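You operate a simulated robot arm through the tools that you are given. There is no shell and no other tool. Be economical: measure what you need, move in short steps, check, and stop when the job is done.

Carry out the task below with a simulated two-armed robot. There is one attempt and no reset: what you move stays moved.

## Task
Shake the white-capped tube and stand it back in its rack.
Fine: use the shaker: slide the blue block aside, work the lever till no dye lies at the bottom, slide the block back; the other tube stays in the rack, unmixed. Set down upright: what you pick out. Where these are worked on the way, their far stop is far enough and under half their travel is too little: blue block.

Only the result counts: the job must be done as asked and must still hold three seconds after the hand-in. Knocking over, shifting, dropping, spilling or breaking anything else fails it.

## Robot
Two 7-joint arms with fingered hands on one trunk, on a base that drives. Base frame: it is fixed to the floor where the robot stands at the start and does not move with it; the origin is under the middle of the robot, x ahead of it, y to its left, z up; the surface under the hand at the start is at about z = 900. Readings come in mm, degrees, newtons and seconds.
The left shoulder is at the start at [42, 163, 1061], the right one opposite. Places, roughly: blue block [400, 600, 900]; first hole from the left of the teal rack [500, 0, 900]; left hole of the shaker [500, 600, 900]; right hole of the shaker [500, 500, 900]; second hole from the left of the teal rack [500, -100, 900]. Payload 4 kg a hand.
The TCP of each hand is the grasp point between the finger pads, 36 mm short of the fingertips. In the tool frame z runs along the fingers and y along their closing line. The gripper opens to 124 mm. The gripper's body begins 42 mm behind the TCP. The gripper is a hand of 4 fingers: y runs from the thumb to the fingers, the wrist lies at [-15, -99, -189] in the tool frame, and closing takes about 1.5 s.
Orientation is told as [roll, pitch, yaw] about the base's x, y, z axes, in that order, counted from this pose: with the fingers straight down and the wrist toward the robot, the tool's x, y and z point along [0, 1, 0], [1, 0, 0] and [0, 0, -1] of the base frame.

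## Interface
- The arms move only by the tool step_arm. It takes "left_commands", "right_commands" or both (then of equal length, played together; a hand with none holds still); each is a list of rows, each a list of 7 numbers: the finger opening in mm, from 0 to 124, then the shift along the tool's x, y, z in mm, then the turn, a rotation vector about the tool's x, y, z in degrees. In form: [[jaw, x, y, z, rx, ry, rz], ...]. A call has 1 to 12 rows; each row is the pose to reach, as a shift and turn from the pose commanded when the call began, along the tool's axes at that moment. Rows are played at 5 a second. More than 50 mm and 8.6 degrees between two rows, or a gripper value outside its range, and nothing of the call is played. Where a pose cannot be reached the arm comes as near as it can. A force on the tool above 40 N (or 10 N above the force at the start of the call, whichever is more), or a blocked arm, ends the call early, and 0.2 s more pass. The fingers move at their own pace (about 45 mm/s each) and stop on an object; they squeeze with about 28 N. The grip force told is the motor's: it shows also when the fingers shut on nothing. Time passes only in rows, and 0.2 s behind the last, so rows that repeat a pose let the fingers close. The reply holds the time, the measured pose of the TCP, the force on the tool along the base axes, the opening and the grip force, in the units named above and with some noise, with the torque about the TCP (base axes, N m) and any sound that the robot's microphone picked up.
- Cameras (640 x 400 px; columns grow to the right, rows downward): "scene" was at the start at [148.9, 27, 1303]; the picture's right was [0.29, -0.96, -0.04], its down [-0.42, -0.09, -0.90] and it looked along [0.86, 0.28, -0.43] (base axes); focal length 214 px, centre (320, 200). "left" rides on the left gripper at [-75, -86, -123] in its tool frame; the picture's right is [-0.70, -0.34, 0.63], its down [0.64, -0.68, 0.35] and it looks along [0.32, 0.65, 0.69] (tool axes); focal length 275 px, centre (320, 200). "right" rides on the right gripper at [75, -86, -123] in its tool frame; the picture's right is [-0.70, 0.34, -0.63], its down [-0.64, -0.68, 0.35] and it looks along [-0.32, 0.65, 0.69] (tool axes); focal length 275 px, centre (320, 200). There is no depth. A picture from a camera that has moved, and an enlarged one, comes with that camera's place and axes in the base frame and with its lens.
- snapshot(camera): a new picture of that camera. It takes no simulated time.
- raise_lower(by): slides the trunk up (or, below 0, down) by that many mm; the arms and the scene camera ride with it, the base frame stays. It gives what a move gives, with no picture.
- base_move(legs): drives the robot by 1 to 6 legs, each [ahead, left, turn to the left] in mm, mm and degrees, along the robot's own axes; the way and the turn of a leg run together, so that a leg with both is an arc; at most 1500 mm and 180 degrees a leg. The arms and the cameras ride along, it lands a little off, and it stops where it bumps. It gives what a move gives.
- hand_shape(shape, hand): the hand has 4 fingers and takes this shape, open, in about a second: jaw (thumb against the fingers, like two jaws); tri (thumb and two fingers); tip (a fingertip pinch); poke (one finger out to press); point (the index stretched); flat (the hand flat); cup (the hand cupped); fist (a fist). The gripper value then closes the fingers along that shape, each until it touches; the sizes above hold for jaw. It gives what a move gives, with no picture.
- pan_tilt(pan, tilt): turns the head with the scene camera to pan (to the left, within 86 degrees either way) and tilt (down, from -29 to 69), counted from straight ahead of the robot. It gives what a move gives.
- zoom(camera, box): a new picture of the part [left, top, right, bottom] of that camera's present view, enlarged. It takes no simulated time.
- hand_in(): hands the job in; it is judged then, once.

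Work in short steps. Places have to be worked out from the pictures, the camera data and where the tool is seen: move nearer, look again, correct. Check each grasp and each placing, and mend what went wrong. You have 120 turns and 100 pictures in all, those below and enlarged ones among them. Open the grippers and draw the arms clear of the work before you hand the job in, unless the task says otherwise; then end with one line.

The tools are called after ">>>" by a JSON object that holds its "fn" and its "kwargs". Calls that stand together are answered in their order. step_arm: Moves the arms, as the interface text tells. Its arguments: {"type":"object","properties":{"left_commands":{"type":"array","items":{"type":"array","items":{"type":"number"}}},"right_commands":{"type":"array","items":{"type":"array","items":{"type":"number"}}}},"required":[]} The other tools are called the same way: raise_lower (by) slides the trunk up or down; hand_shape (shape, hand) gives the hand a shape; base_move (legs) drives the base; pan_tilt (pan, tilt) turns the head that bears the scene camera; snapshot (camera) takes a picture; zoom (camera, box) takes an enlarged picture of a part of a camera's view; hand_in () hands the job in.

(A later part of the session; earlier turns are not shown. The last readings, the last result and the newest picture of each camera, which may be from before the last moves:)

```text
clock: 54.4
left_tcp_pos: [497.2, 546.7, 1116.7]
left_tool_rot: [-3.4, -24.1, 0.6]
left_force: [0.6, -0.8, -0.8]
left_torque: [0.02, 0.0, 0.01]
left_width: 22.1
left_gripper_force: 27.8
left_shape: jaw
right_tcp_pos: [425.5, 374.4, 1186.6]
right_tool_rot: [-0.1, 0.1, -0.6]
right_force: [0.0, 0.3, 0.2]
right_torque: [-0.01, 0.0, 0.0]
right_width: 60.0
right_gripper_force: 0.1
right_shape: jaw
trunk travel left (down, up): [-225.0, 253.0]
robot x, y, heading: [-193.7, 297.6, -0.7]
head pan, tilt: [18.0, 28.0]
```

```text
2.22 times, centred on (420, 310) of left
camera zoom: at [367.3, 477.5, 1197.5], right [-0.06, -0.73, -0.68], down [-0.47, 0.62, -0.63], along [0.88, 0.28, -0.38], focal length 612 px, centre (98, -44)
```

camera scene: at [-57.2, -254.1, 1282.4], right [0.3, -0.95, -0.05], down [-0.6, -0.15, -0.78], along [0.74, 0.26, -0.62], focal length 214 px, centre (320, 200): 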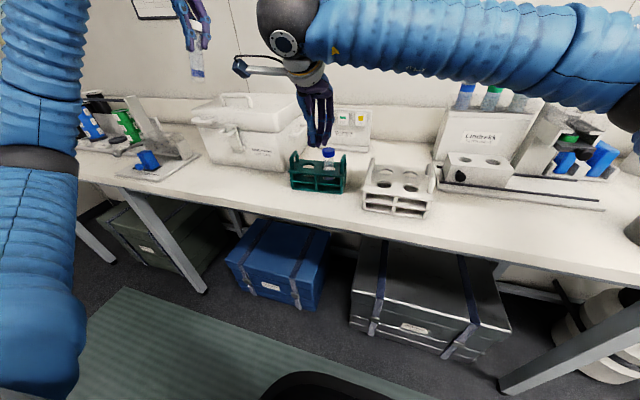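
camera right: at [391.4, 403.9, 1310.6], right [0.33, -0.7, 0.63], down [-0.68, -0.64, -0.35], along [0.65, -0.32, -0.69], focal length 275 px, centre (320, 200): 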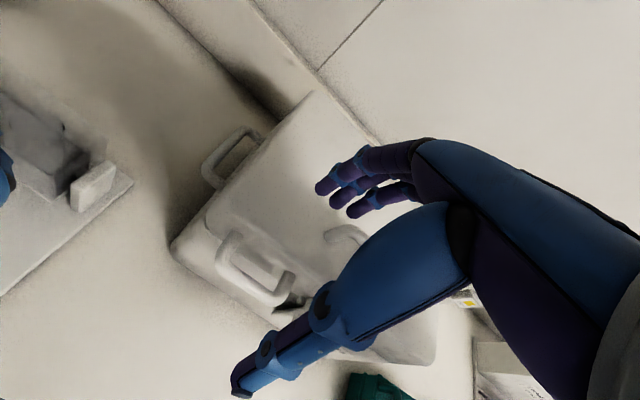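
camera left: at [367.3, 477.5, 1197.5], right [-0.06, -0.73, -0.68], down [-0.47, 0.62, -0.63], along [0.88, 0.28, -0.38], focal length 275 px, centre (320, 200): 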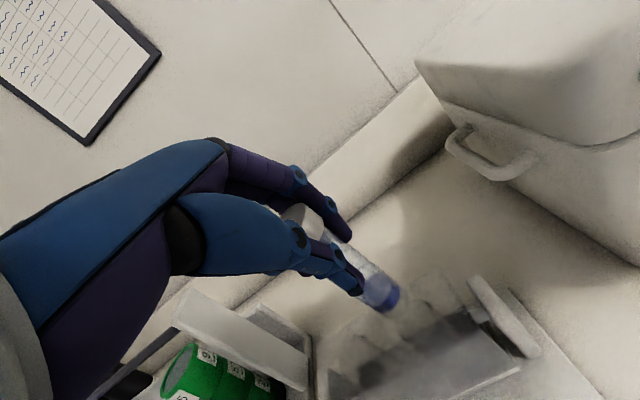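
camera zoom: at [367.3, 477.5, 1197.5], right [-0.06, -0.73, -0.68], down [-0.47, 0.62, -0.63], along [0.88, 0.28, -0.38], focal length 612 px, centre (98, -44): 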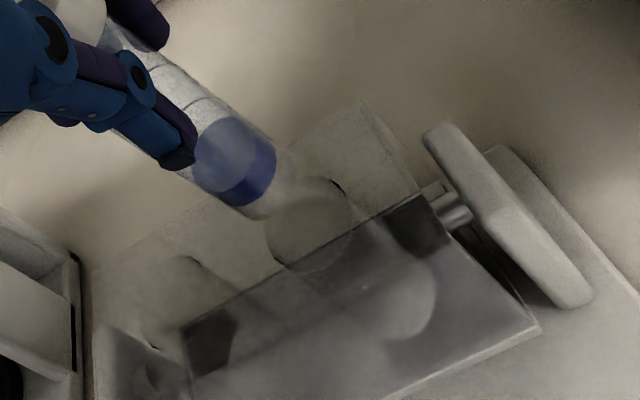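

The hole rim (centre ≈(312,222) in this crop) matches my estimate exactly, and the tube axis points into it. I'll lower by 40 mm first, shifting −2 mm in x.

>>> {"fn": "step_arm", "kwargs": {"left_commands": [[10, 0.6, -5, 8.5, 0, 0, 0], [10, 1.2, -10, 17, 0, 0, 0], [10, 1.8, -14, 26, 0, 0, 0], [10, 2.4, -18, 36, 0, 0, 0]]}}

>>> {"fn": "zoom", "kwargs": {"camera": "left", "box": [300, 220, 540, 400]}}

>>> {"fn": "zoom", "kwargs": {"camera": "scene", "box": [270, 110, 350, 190]}}

```text
clock: 55.4
left_tcp_pos: [496.2, 548.1, 1075.4]
left_tool_rot: [-3.4, -24.0, 0.8]
left_force: [-1.1, -0.6, -2.0]
left_torque: [0.0, 0.19, 0.02]
left_width: 21.7
left_gripper_force: 28.4
left_shape: jaw
right_tcp_pos: [424.9, 373.2, 1186.9]
right_tool_rot: [-0.1, 0.2, -0.6]
right_force: [-0.6, -0.4, 0.1]
right_torque: [-0.01, 0.01, -0.01]
right_width: 59.4
right_gripper_force: 0.1
right_shape: jaw
trunk travel left (down, up): [-225.0, 253.0]
robot x, y, heading: [-196.3, 295.5, -0.5]
head pan, tilt: [18.0, 28.0]
```

```text
2.22 times, centred on (420, 310) of left
camera zoom: at [365.8, 477.8, 1157.0], right [-0.06, -0.73, -0.68], down [-0.47, 0.62, -0.63], along [0.88, 0.28, -0.38], focal length 612 px, centre (98, -44)
```

zoom: 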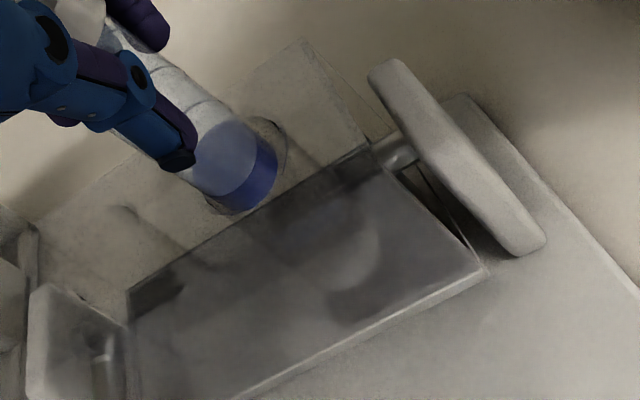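

```text
5.00 times, centred on (310, 150) of scene
camera zoom: at [-51.7, 321.5, 1285.5], right [0.3, -0.95, -0.05], down [-0.58, -0.14, -0.8], along [0.76, 0.26, -0.59], focal length 1072 px, centre (370, 450)
```

zoom: 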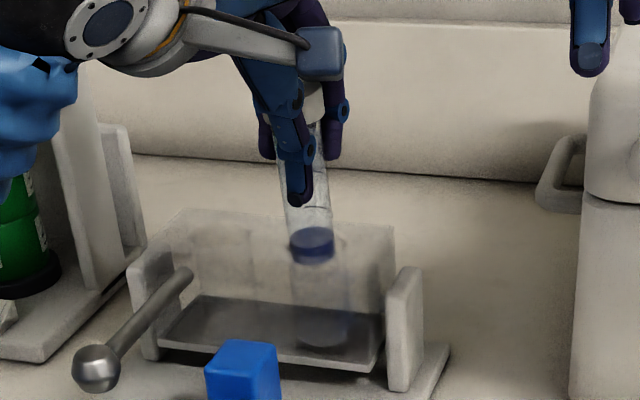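

The tube has entered the hole (low force). I'll continue down another 33 mm.

>>> {"fn": "step_arm", "kwargs": {"left_commands": [[10, 0, -4, 8, 0, 0, 0], [10, 0.3, -8, 16, 0, 0, 0], [10, 0.6, -11.5, 23, 0, 0, 0], [10, 1, -14, 30, 0, 0, 0]]}}

>>> {"fn": "zoom", "kwargs": {"camera": "left", "box": [260, 180, 540, 400]}}

```text
clock: 56.4
left_tcp_pos: [493.6, 546.0, 1043.2]
left_tool_rot: [-3.4, -23.9, 0.7]
left_force: [-0.9, -1.0, -0.3]
left_torque: [-0.01, 0.11, -0.02]
left_width: 21.5
left_gripper_force: 28.0
left_shape: jaw
right_tcp_pos: [425.8, 373.5, 1186.5]
right_tool_rot: [0.0, 0.0, -0.6]
right_force: [0.6, -0.2, -0.4]
right_torque: [-0.01, 0.03, 0.02]
right_width: 59.8
right_gripper_force: 0.0
right_shape: jaw
trunk travel left (down, up): [-225.0, 253.0]
robot x, y, heading: [-193.6, 298.1, -0.7]
head pan, tilt: [18.0, 28.0]
```

```text
1.82 times, centred on (400, 290) of left
camera zoom: at [365.1, 476.9, 1123.9], right [-0.06, -0.73, -0.68], down [-0.47, 0.62, -0.63], along [0.88, 0.28, -0.38], focal length 500 px, centre (174, 36)
```

zoom: 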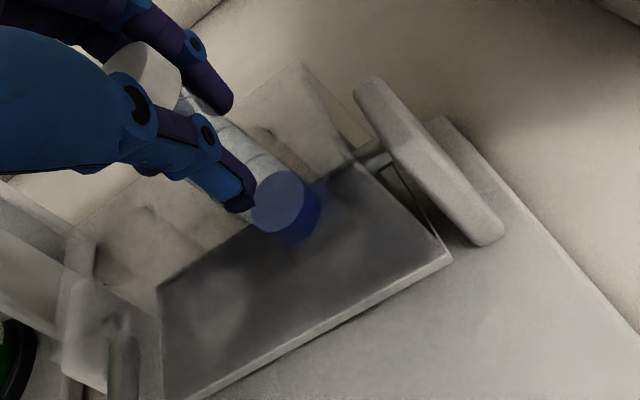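

The tube is well inside the hole. I'll lower 4 mm more and open just enough so it slides down, then open further.

>>> {"fn": "step_arm", "kwargs": {"left_commands": [[10, 0, -1.5, 4, 0, 0, 0], [24, 0, -1.5, 4, 0, 0, 0], [30, 0, -1.5, 4, 0, 0, 0], [40, 0, -1.5, 4, 0, 0, 0], [55, 0, -1.5, 4, 0, 0, 0], [55, 0, -1.5, 4, 0, 0, 0]]}}

>>> {"fn": "zoom", "kwargs": {"camera": "left", "box": [220, 180, 500, 400]}}

>>> {"fn": "zoom", "kwargs": {"camera": "scene", "box": [265, 110, 355, 200]}}

```text
clock: 57.8
left_tcp_pos: [494.1, 547.2, 1038.1]
left_tool_rot: [-3.2, -24.0, 0.7]
left_force: [3.4, 0.0, 9.6]
left_torque: [-0.02, -0.09, 0.0]
left_width: 47.6
left_gripper_force: 0.1
left_shape: jaw
right_tcp_pos: [424.8, 372.6, 1185.7]
right_tool_rot: [0.1, 0.1, -0.6]
right_force: [0.5, -0.2, 0.1]
right_torque: [-0.02, 0.02, -0.01]
right_width: 59.8
right_gripper_force: 0.1
right_shape: jaw
trunk travel left (down, up): [-225.0, 253.0]
robot x, y, heading: [-194.9, 296.0, -0.5]
head pan, tilt: [18.0, 28.0]
```

```text
1.82 times, centred on (360, 290) of left
camera zoom: at [365.0, 476.8, 1119.9], right [-0.06, -0.73, -0.68], down [-0.47, 0.62, -0.63], along [0.88, 0.28, -0.38], focal length 500 px, centre (247, 36)
```

zoom: 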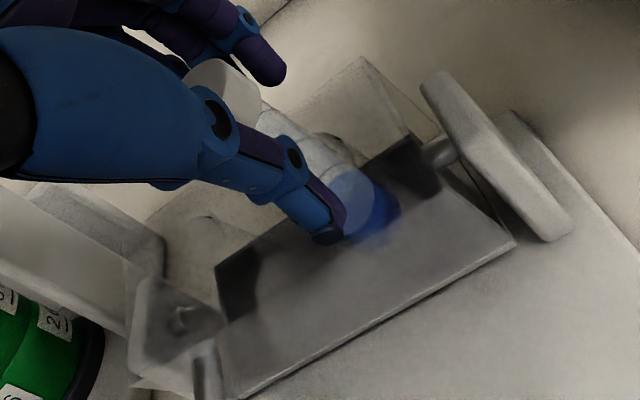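

```text
4.44 times, centred on (310, 155) of scene
camera zoom: at [-51.9, 321.3, 1285.6], right [0.3, -0.95, -0.05], down [-0.58, -0.14, -0.8], along [0.76, 0.26, -0.59], focal length 953 px, centre (364, 400)
```

zoom: 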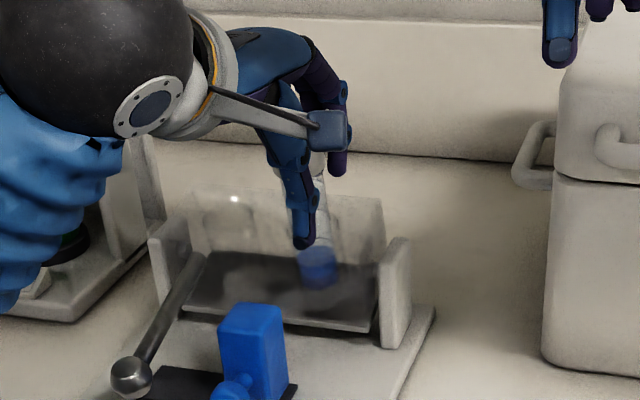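

The opening thumb presses on the cradle top (10 N) and rocks it a little. I'll rise gently while opening wider, to free the tube without dragging it.

>>> {"fn": "step_arm", "kwargs": {"left_commands": [[55, 0, 2.5, -5, 0, 0, 0], [60, 0, 5, -10, 0, 0, 0], [75, 0, 7, -15, 0, 0, 0], [90, 0, 8, -18, 0, 0, 0], [95, 0, 8, -20, 0, 0, 0]]}}

>>> {"fn": "zoom", "kwargs": {"camera": "left", "box": [220, 160, 520, 400]}}

```text
clock: 59.0
left_tcp_pos: [493.9, 548.3, 1059.1]
left_tool_rot: [-3.3, -24.0, 0.7]
left_force: [-0.5, -1.2, 0.3]
left_torque: [-0.03, 0.01, 0.03]
left_width: 95.1
left_gripper_force: 0.1
left_shape: jaw
right_tcp_pos: [426.2, 373.1, 1186.7]
right_tool_rot: [0.0, 0.0, -0.6]
right_force: [0.0, 0.3, 0.2]
right_torque: [0.01, 0.01, 0.0]
right_width: 60.0
right_gripper_force: 0.0
right_shape: jaw
trunk travel left (down, up): [-225.0, 253.0]
robot x, y, heading: [-197.8, 299.1, -0.6]
head pan, tilt: [18.0, 28.0]
```

```text
1.67 times, centred on (370, 280) of left
camera zoom: at [364.2, 478.7, 1140.9], right [-0.06, -0.73, -0.68], down [-0.47, 0.62, -0.63], along [0.88, 0.28, -0.38], focal length 459 px, centre (237, 67)
```

zoom: 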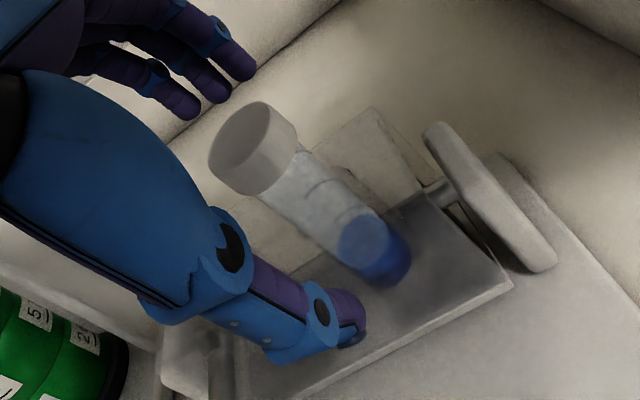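

The tube stands free in the right hole. I'll rise straight up clear of the cap and look at the whole shaker.

>>> {"fn": "step_arm", "kwargs": {"left_commands": [[100, -2, 13, -30, 0, 0, 0], [110, -4, 28, -62, 0, 0, 0], [110, -6, 45, -100, 0, 0, 0]]}}

>>> {"fn": "zoom", "kwargs": {"camera": "scene", "box": [255, 120, 345, 210]}}

```text
clock: 59.8
left_tcp_pos: [495.4, 544.5, 1171.1]
left_tool_rot: [-3.3, -24.1, 0.7]
left_force: [1.2, -0.1, 0.3]
left_torque: [-0.01, 0.01, 0.0]
left_width: 109.9
left_gripper_force: 0.1
left_shape: jaw
right_tcp_pos: [425.7, 372.0, 1187.2]
right_tool_rot: [0.0, 0.0, -0.6]
right_force: [-0.5, -1.1, -0.1]
right_torque: [0.01, 0.01, 0.02]
right_width: 59.6
right_gripper_force: 0.0
right_shape: jaw
trunk travel left (down, up): [-225.0, 253.0]
robot x, y, heading: [-196.4, 291.2, -0.6]
head pan, tilt: [18.0, 28.0]
```

```text
4.44 times, centred on (300, 165) of scene
camera zoom: at [-52.0, 320.7, 1285.7], right [0.3, -0.95, -0.05], down [-0.58, -0.14, -0.8], along [0.76, 0.27, -0.59], focal length 953 px, centre (409, 356)
```

zoom: 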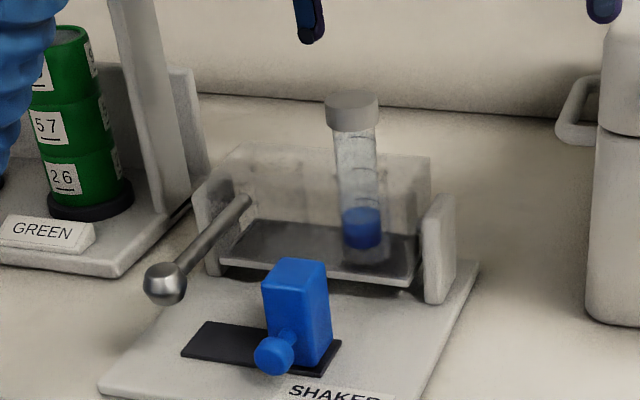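

The tube stands in the cradle with its dye low, and the lever sprang back to its rest height (ball ≈(372,621,985)). I'll close the hand, level it, and bring it above the ball.

>>> {"fn": "step_arm", "kwargs": {"left_commands": [[60, 17, -30, 0, 5, 0.7, 0], [20, 34, -61, 5, 10, 1.4, 0], [0, 51, -92, 12, 15, 2.1, 0], [0, 67, -122, 24, 20, 2.8, 0], [0, 83, -153, 37, 24, 3.3, 0], [0, 83, -153, 37, 24, 3.3, 0], [0, 83, -153, 37, 24, 3.3, 0]]}}

>>> {"fn": "snapshot", "kwargs": {"camera": "left"}}

```text
clock: 61.4
left_tcp_pos: [372.4, 626.3, 1069.6]
left_tool_rot: [0.1, 0.0, -0.1]
left_force: [0.2, 0.6, 0.1]
left_torque: [0.0, -0.03, -0.02]
left_width: 0.1
left_gripper_force: 3.7
left_shape: jaw
right_tcp_pos: [425.6, 373.3, 1186.0]
right_tool_rot: [-0.1, 0.0, -0.6]
right_force: [0.1, -0.1, -0.3]
right_torque: [0.02, 0.02, -0.01]
right_width: 59.9
right_gripper_force: 0.0
right_shape: jaw
trunk travel left (down, up): [-225.0, 253.0]
robot x, y, heading: [-196.8, 295.4, -0.5]
head pan, tilt: [18.0, 28.0]
```

```text
23 pictures are left
camera left: at [286.1, 550.8, 1191.7], right [-0.34, -0.7, -0.64], down [-0.68, 0.65, -0.34], along [0.65, 0.32, -0.69], focal length 275 px, centre (320, 200)
```

left: 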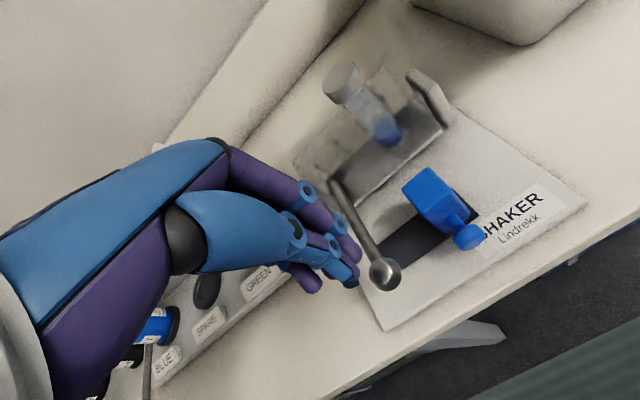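

The fingertips are above the ball (373,624). I'll press down slowly for a first stroke and watch the force.

>>> {"fn": "step_arm", "kwargs": {"left_commands": [[0, -4, 1, 20, 0, 0, 0], [0, -4, 1, 34, 0, 0, 0], [0, -4, 1, 42, 0, 0, 0], [0, -4, 1, 50, 0, 0, 0], [0, -4, 1, 58, 0, 0, 0], [0, -4, 1, 66, 0, 0, 0]]}}

>>> {"fn": "zoom", "kwargs": {"camera": "scene", "box": [255, 120, 345, 210]}}

```text
clock: 62.8
left_tcp_pos: [372.6, 623.1, 1002.6]
left_tool_rot: [0.1, 0.1, -0.1]
left_force: [-0.3, -0.5, 0.8]
left_torque: [-0.02, 0.07, 0.03]
left_width: 0.0
left_gripper_force: 27.7
left_shape: jaw
right_tcp_pos: [425.1, 373.4, 1186.6]
right_tool_rot: [0.0, 0.0, -0.7]
right_force: [0.5, -1.4, 0.4]
right_torque: [-0.02, -0.01, -0.02]
right_width: 59.8
right_gripper_force: 0.1
right_shape: jaw
trunk travel left (down, up): [-225.0, 253.0]
robot x, y, heading: [-198.7, 300.4, -0.8]
head pan, tilt: [18.0, 28.0]
```

```text
4.44 times, centred on (300, 165) of scene
camera zoom: at [-51.8, 321.5, 1285.6], right [0.3, -0.95, -0.05], down [-0.58, -0.14, -0.8], along [0.76, 0.26, -0.59], focal length 953 px, centre (409, 356)
```

zoom: 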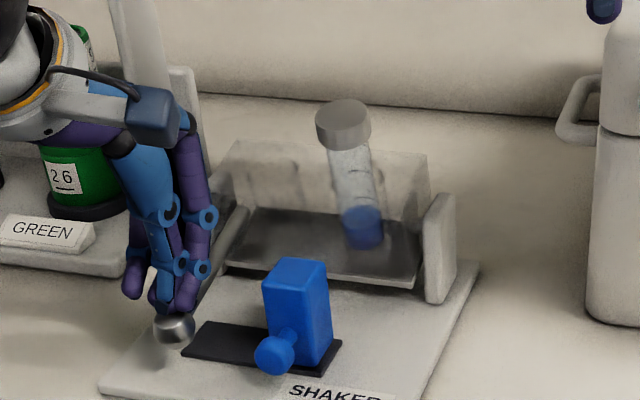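

The lever moves easily and the cradle rocks. I'll do several full strokes: up to the rest height, down by a bit more.

>>> {"fn": "step_arm", "kwargs": {"left_commands": [[0, 0, 0, 10, 0, 0, 0], [0, 0, 0, -15, 0, 0, 0], [0, 0, 0, -38, 0, 0, 0], [0, 0, 0, -38, 0, 0, 0], [0, 0, 0, -15, 0, 0, 0], [0, 0, 0, 12, 0, 0, 0], [0, 0, 0, -15, 0, 0, 0], [0, 0, 0, -38, 0, 0, 0], [0, 0, 0, -38, 0, 0, 0], [0, 0, 0, -15, 0, 0, 0], [0, 0, 0, 12, 0, 0, 0]]}}

>>> {"fn": "step_arm", "kwargs": {"left_commands": [[0, 0, 0, -25, 0, 0, 0], [0, 0, 0, -50, 0, 0, 0], [0, 0, 0, -55, 0, 0, 0]]}}

>>> {"fn": "zoom", "kwargs": {"camera": "scene", "box": [255, 120, 345, 210]}}

```text
clock: 65.2
left_tcp_pos: [372.4, 622.5, 992.1]
left_tool_rot: [0.1, -0.2, 0.1]
left_force: [-1.0, 0.2, 6.2]
left_torque: [0.02, 0.04, -0.03]
left_width: 0.0
left_gripper_force: 28.1
left_shape: jaw
right_tcp_pos: [425.4, 371.6, 1187.2]
right_tool_rot: [0.0, 0.0, -0.7]
right_force: [0.0, -0.3, -0.5]
right_torque: [-0.03, 0.03, 0.0]
right_width: 59.6
right_gripper_force: 0.1
right_shape: jaw
trunk travel left (down, up): [-225.0, 253.0]
robot x, y, heading: [-194.7, 294.2, -0.6]
head pan, tilt: [18.0, 28.0]
```

```text
clock: 66.0
left_tcp_pos: [371.7, 623.0, 1045.3]
left_tool_rot: [0.1, 0.1, 0.0]
left_force: [-0.1, -0.5, 0.1]
left_torque: [0.01, 0.0, 0.03]
left_width: 0.0
left_gripper_force: 27.6
left_shape: jaw
right_tcp_pos: [425.6, 373.6, 1185.8]
right_tool_rot: [0.0, 0.0, -0.6]
right_force: [0.1, 0.2, -0.1]
right_torque: [0.0, 0.04, -0.01]
right_width: 59.8
right_gripper_force: 0.0
right_shape: jaw
trunk travel left (down, up): [-225.0, 253.0]
robot x, y, heading: [-193.2, 297.2, -0.8]
head pan, tilt: [18.0, 28.0]
```

```text
4.44 times, centred on (300, 165) of scene
camera zoom: at [-51.5, 321.6, 1285.5], right [0.3, -0.95, -0.05], down [-0.58, -0.14, -0.8], along [0.76, 0.26, -0.59], focal length 953 px, centre (409, 356)
```

zoom: 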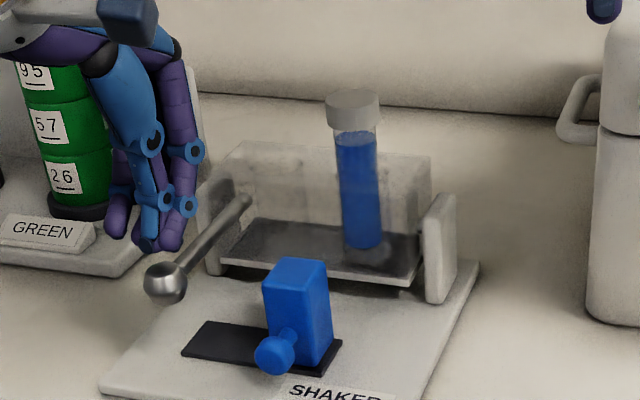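

The lever springs back, and the liquid is now blue throughout. I'll check the bottom closely.

>>> {"fn": "zoom", "kwargs": {"camera": "scene", "box": [318, 135, 348, 185]}}

```text
8.00 times, centred on (333, 160) of scene
camera zoom: at [-51.5, 321.6, 1285.5], right [0.3, -0.95, -0.05], down [-0.58, -0.14, -0.8], along [0.76, 0.26, -0.59], focal length 1716 px, centre (216, 520)
```

zoom: 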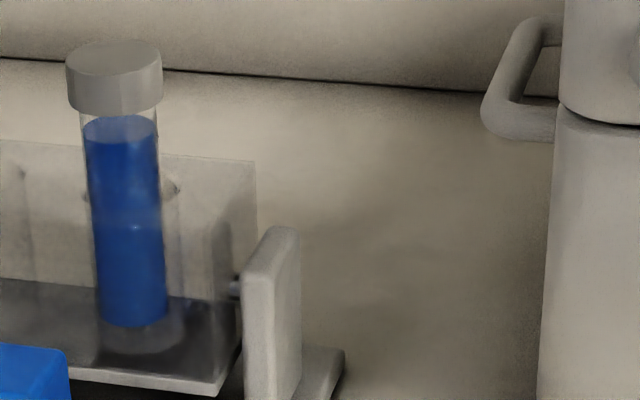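

The liquid is uniformly blue with nothing settled at the bottom. Now the block goes back: I'll move the closed hand over to the right of the block (right face y≈542) and lower it there.

>>> {"fn": "step_arm", "kwargs": {"left_commands": [[0, 0, 0, -45, 0, 0, 0], [0, -40, 12, -45, 0, 0, 0], [0, -80, 24, -45, 0, 0, 0], [0, -118, 36, -45, 0, 0, 0], [0, -118, 36, -5, 0, 0, 0], [0, -118, 36, 35, 0, 0, 0], [0, -118, 36, 78, 0, 0, 0], [0, -118, 36, 78, 0, 0, 0]]}}

>>> {"fn": "zoom", "kwargs": {"camera": "scene", "box": [255, 120, 345, 210]}}

```text
clock: 67.8
left_tcp_pos: [407.9, 503.1, 968.4]
left_tool_rot: [0.3, -0.1, 0.0]
left_force: [-0.1, 0.7, 0.0]
left_torque: [-0.03, 0.0, 0.01]
left_width: 0.0
left_gripper_force: 28.0
left_shape: jaw
right_tcp_pos: [424.9, 373.2, 1187.0]
right_tool_rot: [0.1, -0.1, -0.6]
right_force: [0.0, 0.1, -0.4]
right_torque: [0.01, -0.03, -0.03]
right_width: 59.6
right_gripper_force: 0.1
right_shape: jaw
trunk travel left (down, up): [-225.0, 253.0]
robot x, y, heading: [-195.4, 296.9, -0.6]
head pan, tilt: [18.0, 28.0]
```

```text
4.44 times, centred on (300, 165) of scene
camera zoom: at [-51.8, 320.9, 1285.7], right [0.3, -0.95, -0.05], down [-0.58, -0.14, -0.8], along [0.76, 0.26, -0.59], focal length 953 px, centre (409, 356)
```

zoom: 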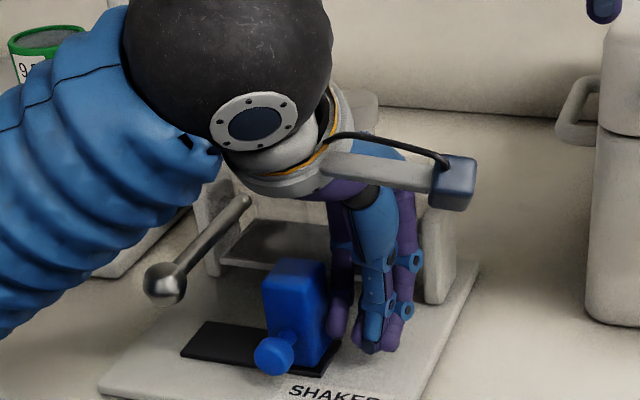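

The fingers are right of the block. I'll push left toward its stop.

>>> {"fn": "step_arm", "kwargs": {"left_commands": [[0, 12, 0, 0, 0, 0, 0], [0, 24, 0, 0, 0, 0, 0], [0, 36, 0, 0, 0, 0, 0], [0, 48, 0, 0, 0, 0, 0], [0, 58, 0, 0, 0, 0, 0], [0, 68, 0, 0, 0, 0, 0], [0, 76, 0, 0, 0, 0, 0]]}}

>>> {"fn": "zoom", "kwargs": {"camera": "scene", "box": [255, 120, 345, 210]}}

```text
clock: 69.4
left_tcp_pos: [408.3, 576.0, 968.4]
left_tool_rot: [0.1, 0.0, -0.3]
left_force: [-0.8, -27.2, -0.4]
left_torque: [-0.05, 0.03, -0.6]
left_width: 0.0
left_gripper_force: 27.9
left_shape: jaw
right_tcp_pos: [425.1, 369.6, 1186.6]
right_tool_rot: [0.0, -0.1, -0.8]
right_force: [0.5, -0.5, 0.0]
right_torque: [0.01, 0.02, -0.04]
right_width: 59.6
right_gripper_force: 0.0
right_shape: jaw
trunk travel left (down, up): [-225.0, 253.0]
robot x, y, heading: [-195.5, 295.9, -0.4]
head pan, tilt: [18.0, 28.0]
```

```text
4.44 times, centred on (300, 165) of scene
camera zoom: at [-51.4, 318.5, 1285.5], right [0.29, -0.95, -0.05], down [-0.58, -0.14, -0.8], along [0.76, 0.26, -0.59], focal length 953 px, centre (409, 356)
```

zoom: 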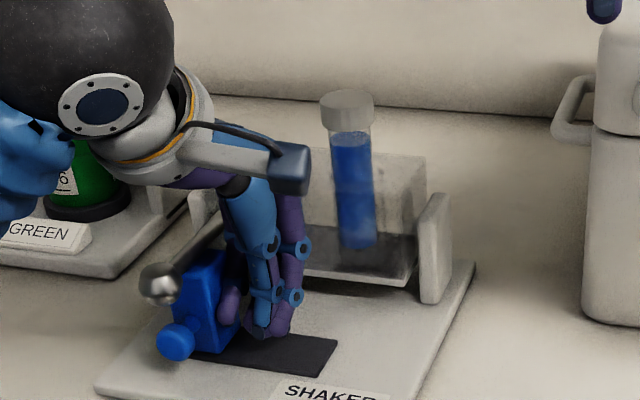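

27 N and the knob again sits right beneath the lever ball, as at the start: the block is at its home stop. I'll back off right, rise, and go above the tube with the hand open.

>>> {"fn": "step_arm", "kwargs": {"left_commands": [[0, -15, 0, 0, 0, 0, 0], [0, -30, 0, -5, 0, 0, 0], [0, -36, 0, -45, 0, 0, 0], [0, -36, 0, -90, 0, 0, 0], [0, -36, 0, -135, 0, 0, 0], [0, -36, 0, -170, 0, 0, 0], [40, -36, 40, -175, 0, 0, 0], [90, -36, 80, -175, 0, 0, 0], [90, -36, 104, -175, 0, 0, 0], [90, -36, 104, -155, 0, 0, 0], [90, -36, 104, -155, 0, 0, 0]]}}

>>> {"fn": "snapshot", "kwargs": {"camera": "left"}}

>>> {"fn": "zoom", "kwargs": {"camera": "scene", "box": [265, 110, 355, 200]}}

```text
clock: 71.8
left_tcp_pos: [512.2, 544.3, 1122.7]
left_tool_rot: [0.2, -0.1, 0.1]
left_force: [0.1, -0.4, 0.4]
left_torque: [-0.01, 0.01, -0.01]
left_width: 84.6
left_gripper_force: 0.0
left_shape: jaw
right_tcp_pos: [425.4, 372.6, 1186.0]
right_tool_rot: [0.1, 0.0, -0.6]
right_force: [-1.0, 0.6, -0.5]
right_torque: [0.02, 0.0, -0.02]
right_width: 59.7
right_gripper_force: 0.0
right_shape: jaw
trunk travel left (down, up): [-225.0, 253.0]
robot x, y, heading: [-196.7, 295.4, -0.7]
head pan, tilt: [18.0, 28.0]
```

```text
17 pictures are left
camera left: at [425.7, 468.9, 1244.8], right [-0.34, -0.69, -0.64], down [-0.68, 0.65, -0.35], along [0.65, 0.32, -0.69], focal length 275 px, centre (320, 200)
```

left: 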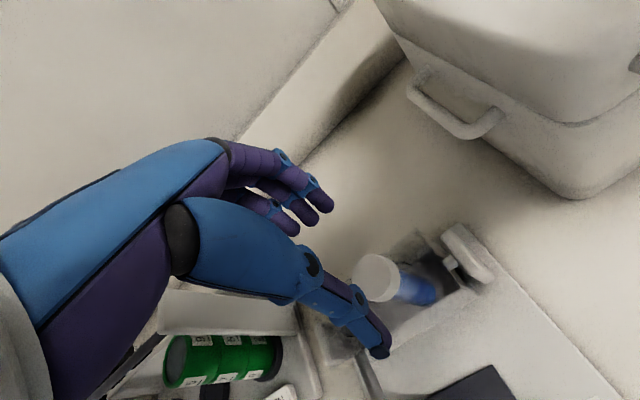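

```text
4.44 times, centred on (310, 155) of scene
camera zoom: at [-51.8, 321.1, 1285.6], right [0.29, -0.95, -0.05], down [-0.58, -0.14, -0.8], along [0.76, 0.26, -0.59], focal length 953 px, centre (364, 400)
```

zoom: 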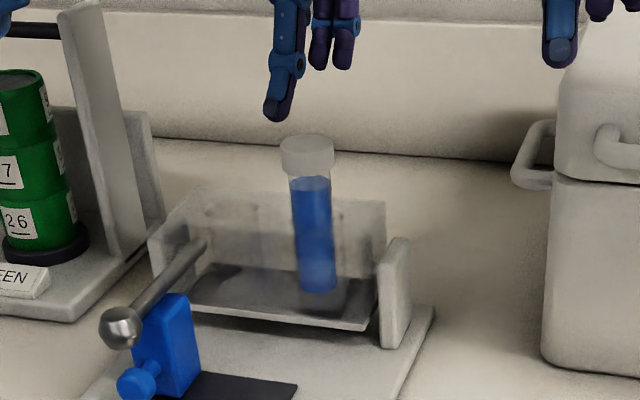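

The cap's top centre is at (514,544,1052), tube upright in the hole. This time I'll grip higher, on the cap itself (TCP z≈1060), so the fingertips stay above the cradle and later above the rack.

>>> {"fn": "step_arm", "kwargs": {"left_commands": [[90, 0, 2, 20, 0, 0, 0], [90, 0, 2, 42, 0, 0, 0], [90, 0, 2, 62, 0, 0, 0], [50, 0, 2, 62, 0, 0, 0], [40, 0, 2, 62, 0, 0, 0], [30, 0, 2, 62, 0, 0, 0], [20, 0, 2, 62, 0, 0, 0], [20, 0, 2, 62, 0, 0, 0], [20, 0, 2, 62, 0, 0, 0]]}}

>>> {"fn": "zoom", "kwargs": {"camera": "left", "box": [240, 160, 460, 370]}}

```text
clock: 73.8
left_tcp_pos: [513.7, 544.4, 1061.0]
left_tool_rot: [0.1, 0.0, 0.1]
left_force: [-3.2, -0.3, -1.6]
left_torque: [-0.01, -0.43, -0.08]
left_width: 32.6
left_gripper_force: 28.5
left_shape: jaw
right_tcp_pos: [425.2, 373.2, 1186.7]
right_tool_rot: [-0.1, 0.0, -0.5]
right_force: [-0.1, 0.0, -0.2]
right_torque: [-0.01, 0.01, 0.0]
right_width: 59.6
right_gripper_force: 0.0
right_shape: jaw
trunk travel left (down, up): [-225.0, 253.0]
robot x, y, heading: [-195.5, 294.1, -0.9]
head pan, tilt: [18.0, 28.0]
```

```text
1.90 times, centred on (350, 265) of left
camera zoom: at [427.3, 469.1, 1183.5], right [-0.34, -0.69, -0.64], down [-0.68, 0.65, -0.34], along [0.65, 0.32, -0.69], focal length 524 px, centre (263, 76)
```

zoom: 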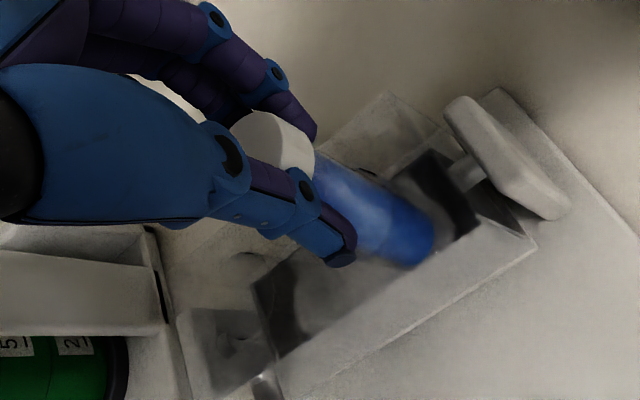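

The cap is held at 32.6 mm. I'll lift straight up.

>>> {"fn": "step_arm", "kwargs": {"left_commands": [[20, 0, -1, -8, 0, 0, 0], [20, 0, -1, -25, 0, 0, 0], [20, 0, -1, -50, 0, 0, 0], [20, 0, -1, -80, 0, 0, 0], [20, 0, -1, -120, 0, 0, 0], [20, 0, -1, -160, 0, 0, 0]]}}

>>> {"fn": "snapshot", "kwargs": {"camera": "left"}}

>>> {"fn": "zoom", "kwargs": {"camera": "scene", "box": [260, 70, 380, 190]}}

```text
clock: 75.2
left_tcp_pos: [513.4, 545.2, 1222.5]
left_tool_rot: [0.2, 0.0, -0.1]
left_force: [0.0, 0.2, -0.5]
left_torque: [0.0, -0.01, 0.02]
left_width: 28.6
left_gripper_force: 28.1
left_shape: jaw
right_tcp_pos: [424.3, 373.2, 1187.2]
right_tool_rot: [0.0, 0.0, -0.6]
right_force: [1.4, -0.4, 0.6]
right_torque: [-0.02, 0.0, -0.01]
right_width: 59.8
right_gripper_force: 0.1
right_shape: jaw
trunk travel left (down, up): [-225.0, 253.0]
robot x, y, heading: [-196.5, 296.8, -0.4]
head pan, tilt: [18.0, 28.0]
```

```text
14 pictures are left
camera left: at [426.3, 469.3, 1345.4], right [-0.34, -0.69, -0.64], down [-0.68, 0.65, -0.34], along [0.65, 0.32, -0.69], focal length 275 px, centre (320, 200)
```

left: 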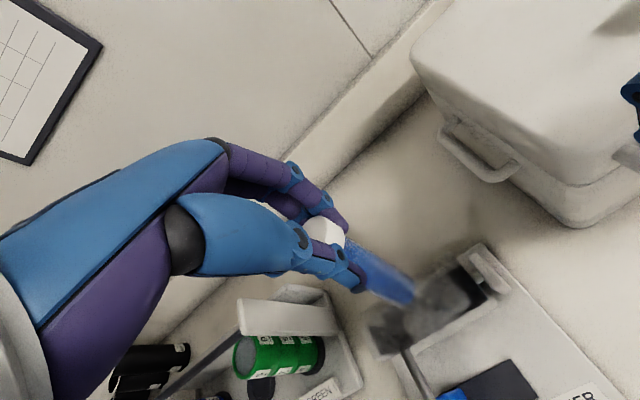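

```text
3.33 times, centred on (320, 130) of scene
camera zoom: at [-52.5, 321.1, 1285.8], right [0.3, -0.95, -0.05], down [-0.58, -0.14, -0.8], along [0.76, 0.26, -0.59], focal length 715 px, centre (320, 433)
```

zoom: 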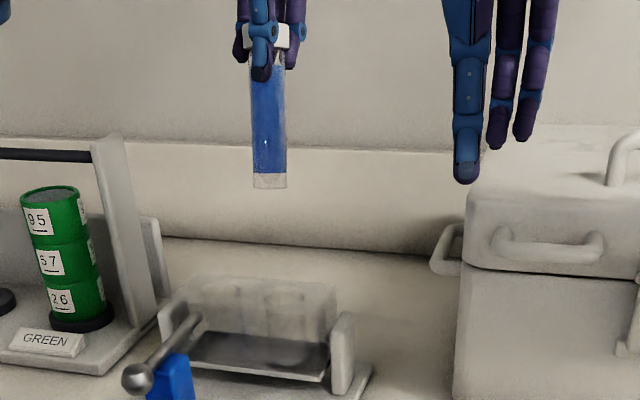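

The tube is out, well mixed, hanging tilted about 19° again (bottom offset (−15,−2,−115) from the TCP). I'll raise it and draw it back, then drive to the rack.

>>> {"fn": "step_arm", "kwargs": {"left_commands": [[20, 0, -20, -30, 0, 0, 0], [20, 0, -45, -60, -5, 0, 0], [20, 0, -70, -80, -10, 0, 0], [20, 0, -90, -80, -15, 0, 0], [20, 0, -90, -80, -20, 0, 0], [20, 0, -90, -80, -20, 0, 0]]}}

>>> {"fn": "base_move", "kwargs": {"legs": [[0, -575, 0]]}}

```text
clock: 76.6
left_tcp_pos: [423.2, 545.4, 1301.5]
left_tool_rot: [0.1, -20.2, 0.0]
left_force: [-0.1, 0.7, -2.0]
left_torque: [0.01, -0.03, 0.01]
left_width: 28.6
left_gripper_force: 28.3
left_shape: jaw
right_tcp_pos: [424.9, 372.5, 1186.4]
right_tool_rot: [-0.1, 0.0, -0.6]
right_force: [-0.5, -1.5, 0.4]
right_torque: [0.0, 0.01, -0.01]
right_width: 59.8
right_gripper_force: 0.0
right_shape: jaw
trunk travel left (down, up): [-225.0, 253.0]
robot x, y, heading: [-195.1, 298.6, -0.6]
head pan, tilt: [18.0, 28.0]
```

```text
clock: 79.9
left_tcp_pos: [415.5, -36.4, 1301.3]
left_tool_rot: [0.1, -20.0, -0.2]
left_force: [0.7, -0.6, -0.5]
left_torque: [0.03, -0.02, 0.03]
left_width: 29.0
left_gripper_force: 27.6
left_shape: jaw
right_tcp_pos: [418.7, -208.2, 1186.2]
right_tool_rot: [0.0, 0.0, -0.9]
right_force: [-0.3, 0.0, 0.4]
right_torque: [0.05, -0.04, 0.0]
right_width: 59.7
right_gripper_force: 0.1
right_shape: jaw
trunk travel left (down, up): [-225.0, 253.0]
robot x, y, heading: [-204.8, -286.3, -0.7]
head pan, tilt: [18.0, 28.0]
```

Now I lower the tube to hover about 50 mm above the rack's empty hole and look.

>>> {"fn": "step_arm", "kwargs": {"left_commands": [[20, -1, -5, 35, 0, 0, 0], [20, -2, -10, 70, 0, 0, 0], [20, -2, -15, 105, 0, 0, 0], [20, -2, -20, 140, 0, 0, 0], [20, -2, -24, 173, 0, 0, 0], [20, -2, -24, 173, 0, 0, 0]]}}

>>> {"fn": "zoom", "kwargs": {"camera": "left", "box": [280, 200, 560, 400]}}

>>> {"fn": "zoom", "kwargs": {"camera": "scene", "box": [270, 90, 370, 190]}}

```text
clock: 81.3
left_tcp_pos: [452.8, -38.6, 1129.1]
left_tool_rot: [0.1, -20.1, -0.3]
left_force: [0.4, -1.2, -1.1]
left_torque: [-0.01, 0.0, -0.03]
left_width: 28.3
left_gripper_force: 27.8
left_shape: jaw
right_tcp_pos: [418.3, -207.7, 1186.4]
right_tool_rot: [0.0, 0.0, -0.7]
right_force: [-0.5, 0.2, 0.3]
right_torque: [-0.02, 0.02, 0.01]
right_width: 59.4
right_gripper_force: 0.0
right_shape: jaw
trunk travel left (down, up): [-225.0, 253.0]
robot x, y, heading: [-202.5, -281.6, -1.0]
head pan, tilt: [18.0, 28.0]
```

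```text
2.00 times, centred on (420, 300) of left
camera zoom: at [330.2, -113.1, 1215.8], right [-0.1, -0.69, -0.71], down [-0.52, 0.65, -0.56], along [0.85, 0.31, -0.43], focal length 551 px, centre (120, 0)
```

zoom: 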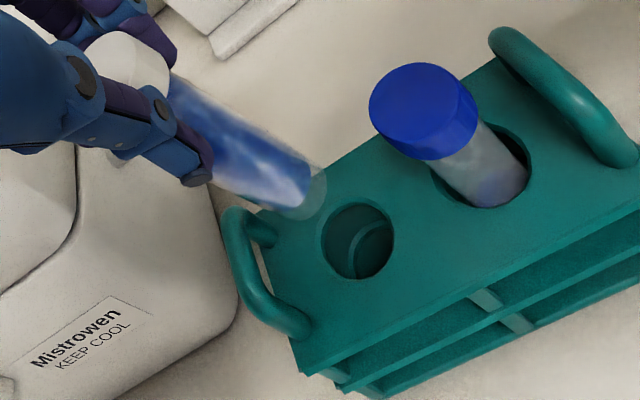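

```text
4.00 times, centred on (320, 140) of scene
camera zoom: at [-58.9, -257.4, 1285.7], right [0.29, -0.96, -0.05], down [-0.58, -0.14, -0.8], along [0.76, 0.26, -0.59], focal length 858 px, centre (320, 440)
```

zoom: 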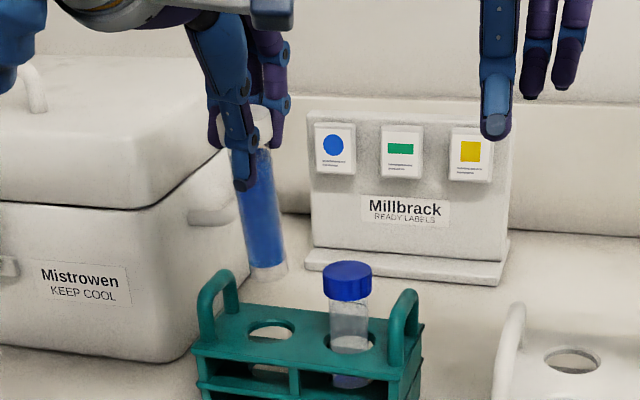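

The tube hangs vertical; its bottom is at (473,−43,1020), the hole at (479,−38). I'll shift +6/+5 mm and lower 60 mm to just enter the hole.

>>> {"fn": "step_arm", "kwargs": {"left_commands": [[20, 5, 5.6, 2, 0, 0, 0], [20, 5, -2, 22, 0, 0, 0], [20, 5, -9, 42, 0, 0, 0], [20, 5, -14.9, 58.4, 0, 0, 0], [20, 5, -14.9, 58.4, 0, 0, 0]]}}

>>> {"fn": "zoom", "kwargs": {"camera": "left", "box": [280, 180, 520, 380]}}

>>> {"fn": "zoom", "kwargs": {"camera": "scene", "box": [280, 120, 360, 200]}}

```text
clock: 82.5
left_tcp_pos: [458.0, -33.7, 1078.3]
left_tool_rot: [-0.1, -21.1, -0.2]
left_force: [-6.9, -3.1, 32.5]
left_torque: [-0.02, -0.65, -0.05]
left_width: 27.9
left_gripper_force: 27.8
left_shape: jaw
right_tcp_pos: [417.2, -207.6, 1187.7]
right_tool_rot: [0.0, 0.0, -0.8]
right_force: [-0.5, 0.7, -0.7]
right_torque: [-0.02, -0.01, 0.01]
right_width: 59.7
right_gripper_force: 0.1
right_shape: jaw
trunk travel left (down, up): [-225.0, 253.0]
robot x, y, heading: [-202.1, -285.0, -0.8]
head pan, tilt: [18.0, 28.0]
stopped in row 5 (left hand): the force on the tool passed its limit at 44 N (the readings are from after the stop); the commanded pose is now the measured one
```

```text
2.00 times, centred on (400, 280) of left
camera zoom: at [333.2, -108.2, 1162.2], right [-0.09, -0.7, -0.71], down [-0.51, 0.65, -0.57], along [0.86, 0.31, -0.41], focal length 551 px, centre (160, 40)
```

zoom: 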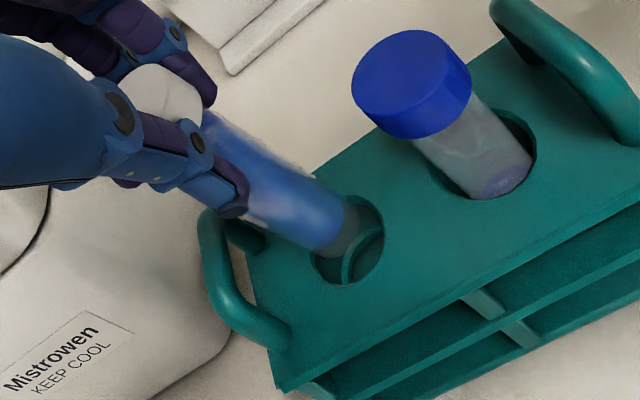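

```text
5.00 times, centred on (320, 160) of scene
camera zoom: at [-60.1, -257.7, 1285.8], right [0.29, -0.96, -0.05], down [-0.58, -0.14, -0.8], along [0.76, 0.26, -0.59], focal length 1072 px, centre (320, 400)
```

zoom: 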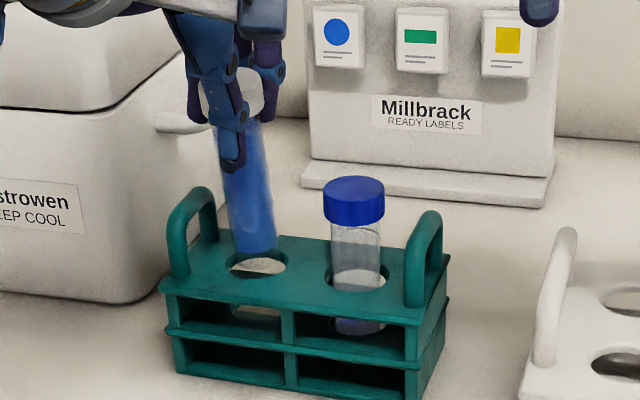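

The tube bottom caught the far rim: it sits about 7 mm too far forward (rack unmoved). I'll lift 8 mm, shift −7 mm in x, and lower again gently.

>>> {"fn": "step_arm", "kwargs": {"left_commands": [[20, 0, 2.9, -7.5, 0, 0, 0], [20, 1, -3.7, -10, 0, 0, 0], [20, 1, -3.7, -10, 0, 0, 0], [20, 1, -7, -1.5, 0, 0, 0], [20, 1, -9.5, 5, 0, 0, 0], [20, 1, -11.9, 11.5, 0, 0, 0]]}}

>>> {"fn": "zoom", "kwargs": {"camera": "left", "box": [280, 180, 520, 380]}}

```text
clock: 83.9
left_tcp_pos: [451.8, -31.8, 1057.8]
left_tool_rot: [0.0, -20.5, -0.2]
left_force: [-0.3, 0.2, -0.3]
left_torque: [0.0, 0.01, 0.0]
left_width: 27.4
left_gripper_force: 27.9
left_shape: jaw
right_tcp_pos: [418.3, -208.3, 1186.6]
right_tool_rot: [-0.1, 0.0, -0.8]
right_force: [-0.9, 0.1, -0.8]
right_torque: [0.0, 0.04, 0.01]
right_width: 59.6
right_gripper_force: 0.0
right_shape: jaw
trunk travel left (down, up): [-225.0, 253.0]
robot x, y, heading: [-199.9, -284.2, -1.1]
head pan, tilt: [18.0, 28.0]
```

```text
2.00 times, centred on (400, 280) of left
camera zoom: at [328.1, -107.0, 1143.4], right [-0.1, -0.7, -0.71], down [-0.52, 0.65, -0.56], along [0.85, 0.31, -0.42], focal length 551 px, centre (160, 40)
```

zoom: 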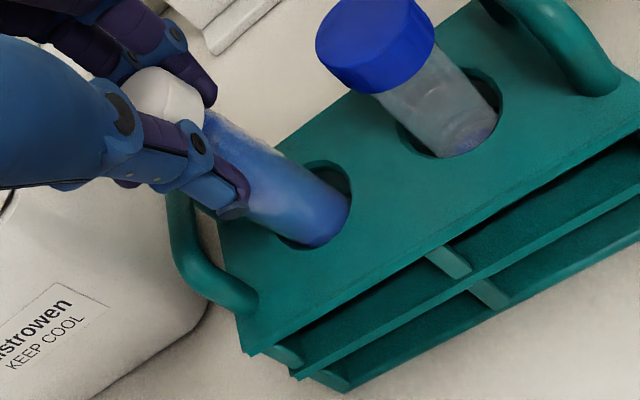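

It is in the hole without force, slightly to the front side. I'll continue down 28 mm with a +2 mm correction, watching the force.

>>> {"fn": "step_arm", "kwargs": {"left_commands": [[20, -1, 0, 7, 0, 0, 0], [20, -1, -2.5, 13, 0, 0, 0], [20, -1, -5, 19, 0, 0, 0], [20, -1, -7.5, 25.5, 0, 0, 0], [20, -1, -7.5, 25.5, 0, 0, 0]]}}

>>> {"fn": "zoom", "kwargs": {"camera": "scene", "box": [280, 120, 360, 200]}}

```text
clock: 85.1
left_tcp_pos: [454.6, -33.0, 1033.0]
left_tool_rot: [0.0, -20.6, -0.1]
left_force: [-0.5, 0.5, -0.6]
left_torque: [0.02, 0.03, -0.03]
left_width: 27.3
left_gripper_force: 28.3
left_shape: jaw
right_tcp_pos: [418.6, -207.8, 1186.6]
right_tool_rot: [-0.1, 0.1, -0.7]
right_force: [-0.3, -0.2, -0.3]
right_torque: [0.0, -0.01, 0.01]
right_width: 59.7
right_gripper_force: 0.1
right_shape: jaw
trunk travel left (down, up): [-225.0, 253.0]
robot x, y, heading: [-205.0, -279.8, -0.8]
head pan, tilt: [18.0, 28.0]
```

```text
5.00 times, centred on (320, 160) of scene
camera zoom: at [-58.8, -257.2, 1285.5], right [0.29, -0.96, -0.05], down [-0.58, -0.14, -0.8], along [0.76, 0.26, -0.59], focal length 1072 px, centre (320, 400)
```

zoom: 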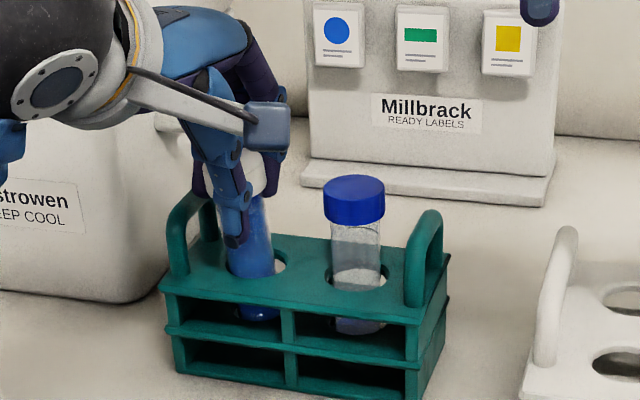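

The tube is nearly down (bottom slightly above the neighbour's). I'll lower a few more millimetres until contact.

>>> {"fn": "step_arm", "kwargs": {"left_commands": [[20, 0, -1, 3, 0, 0, 0], [20, 0, -2, 5.5, 0, 0, 0], [20, 0, -3, 8, 0, 0, 0]]}}

```text
clock: 85.9
left_tcp_pos: [452.6, -32.5, 1023.9]
left_tool_rot: [-0.1, -20.6, -0.2]
left_force: [1.0, -0.5, 0.3]
left_torque: [0.0, 0.08, -0.04]
left_width: 27.5
left_gripper_force: 28.6
left_shape: jaw
right_tcp_pos: [418.4, -207.3, 1186.6]
right_tool_rot: [0.0, 0.1, -0.8]
right_force: [-0.2, 0.0, 0.4]
right_torque: [0.01, 0.03, -0.01]
right_width: 59.5
right_gripper_force: 0.1
right_shape: jaw
trunk travel left (down, up): [-225.0, 253.0]
robot x, y, heading: [-202.2, -283.4, -1.2]
head pan, tilt: [18.0, 28.0]
```

No contact yet; I go on 6 mm more in small steps.

>>> {"fn": "step_arm", "kwargs": {"left_commands": [[20, 0, -0.7, 2, 0, 0, 0], [20, 0, -1.4, 4, 0, 0, 0], [20, 0, -2.1, 6, 0, 0, 0]]}}

```text
clock: 86.7
left_tcp_pos: [453.4, -33.1, 1020.0]
left_tool_rot: [-0.1, -20.8, -0.2]
left_force: [1.6, -0.4, 20.3]
left_torque: [0.05, -0.51, -0.01]
left_width: 27.0
left_gripper_force: 28.0
left_shape: jaw
right_tcp_pos: [417.2, -207.0, 1188.3]
right_tool_rot: [-0.1, -0.1, -0.9]
right_force: [-0.4, -0.6, -0.1]
right_torque: [-0.01, -0.01, -0.03]
right_width: 59.7
right_gripper_force: 0.1
right_shape: jaw
trunk travel left (down, up): [-225.0, 253.0]
robot x, y, heading: [-204.4, -284.0, -0.9]
head pan, tilt: [18.0, 28.0]
```

Seated (20 N). I'll ease up 2 mm and open step by step while rising a little, so the thumb stays off the rack.

>>> {"fn": "step_arm", "kwargs": {"left_commands": [[20, 0, 0.7, -2, 0, 0, 0], [30, 0, 0.7, -2, 0, 0, 0], [38, 0, 0.7, -2, 0, 0, 0], [46, 0, 1.4, -4, 0, 0, 0], [60, 0, 3.5, -9, 0, 0, 0], [75, 0, 5.5, -14, 0, 0, 0], [85, 0, 7, -18, 0, 0, 0], [85, 0, 7, -18, 0, 0, 0]]}}

>>> {"fn": "zoom", "kwargs": {"camera": "left", "box": [240, 160, 520, 400]}}

```text
clock: 88.5
left_tcp_pos: [453.6, -32.1, 1037.2]
left_tool_rot: [-0.1, -20.5, -0.2]
left_force: [-0.6, 0.1, 0.6]
left_torque: [0.03, 0.02, 0.01]
left_width: 84.6
left_gripper_force: 0.0
left_shape: jaw
right_tcp_pos: [418.9, -208.0, 1186.3]
right_tool_rot: [0.1, 0.0, -0.8]
right_force: [0.1, -0.4, 0.6]
right_torque: [0.04, -0.01, 0.0]
right_width: 59.8
right_gripper_force: 0.0
right_shape: jaw
trunk travel left (down, up): [-225.0, 253.0]
robot x, y, heading: [-204.8, -280.9, -0.8]
head pan, tilt: [18.0, 28.0]
```

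```text
1.67 times, centred on (380, 280) of left
camera zoom: at [330.4, -107.7, 1121.8], right [-0.1, -0.7, -0.71], down [-0.51, 0.65, -0.56], along [0.85, 0.31, -0.42], focal length 459 px, centre (220, 67)
```

zoom: 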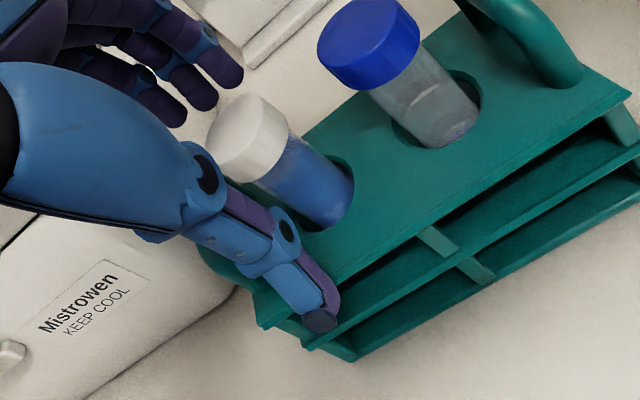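

The tube stands upright in its hole and is released. I'll rise straight up, level the hand and retreat, then check the whole rack.

>>> {"fn": "step_arm", "kwargs": {"left_commands": [[90, 0, 12, -32, 0, 0, 0], [95, 0, 26, -70, 0, 0, 0], [95, 0, 42, -112, 0, 0, 0], [95, 0, 42, -150, 5, 0, 0], [95, 0, 42, -180, 10, 0, 0], [95, 20, 42, -190, 15, 0, 0], [95, 50, 42, -190, 20, 0, 0], [95, 90, 42, -190, 20, 0, 0]]}}

>>> {"fn": "zoom", "kwargs": {"camera": "scene", "box": [280, 120, 360, 200]}}

```text
clock: 90.3
left_tcp_pos: [427.0, 59.9, 1229.1]
left_tool_rot: [-0.1, -0.4, -0.2]
left_force: [0.1, -0.3, -0.6]
left_torque: [-0.01, -0.01, 0.04]
left_width: 94.8
left_gripper_force: 0.0
left_shape: jaw
right_tcp_pos: [419.3, -205.7, 1186.8]
right_tool_rot: [-0.1, 0.0, -0.8]
right_force: [0.8, 0.2, 0.2]
right_torque: [0.0, 0.03, -0.03]
right_width: 59.7
right_gripper_force: 0.0
right_shape: jaw
trunk travel left (down, up): [-225.0, 253.0]
robot x, y, heading: [-200.9, -281.9, -0.8]
head pan, tilt: [18.0, 28.0]
```

```text
5.00 times, centred on (320, 160) of scene
camera zoom: at [-58.8, -255.9, 1285.4], right [0.29, -0.96, -0.05], down [-0.58, -0.14, -0.8], along [0.76, 0.26, -0.59], focal length 1072 px, centre (320, 400)
```

zoom: 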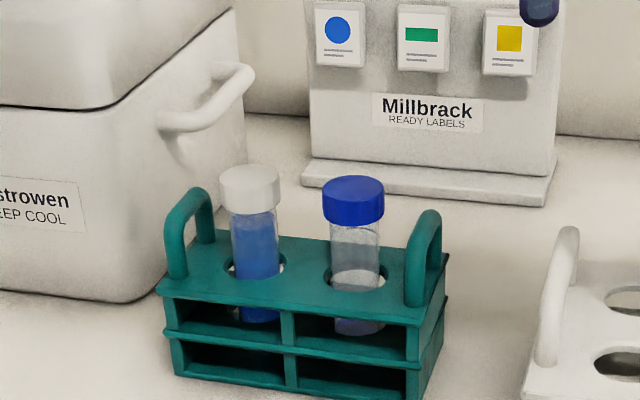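

Both tubes stand in the rack, white one mixed, blue one unmixed. I'll take one wider crop to measure the rack's alignment precisely.

>>> {"fn": "zoom", "kwargs": {"camera": "scene", "box": [280, 130, 360, 210]}}

```text
5.00 times, centred on (320, 170) of scene
camera zoom: at [-58.8, -255.9, 1285.4], right [0.29, -0.96, -0.05], down [-0.58, -0.14, -0.8], along [0.76, 0.26, -0.59], focal length 1072 px, centre (320, 350)
```

zoom: 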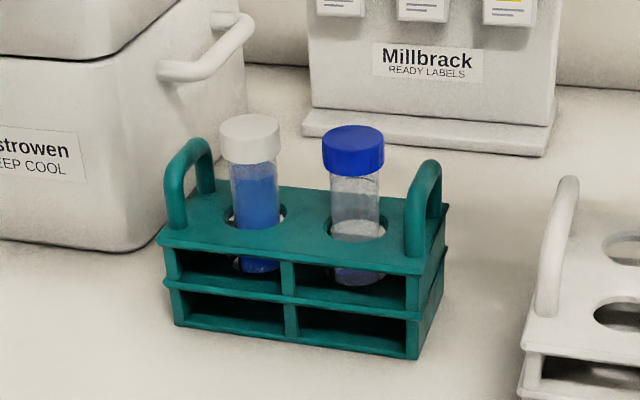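

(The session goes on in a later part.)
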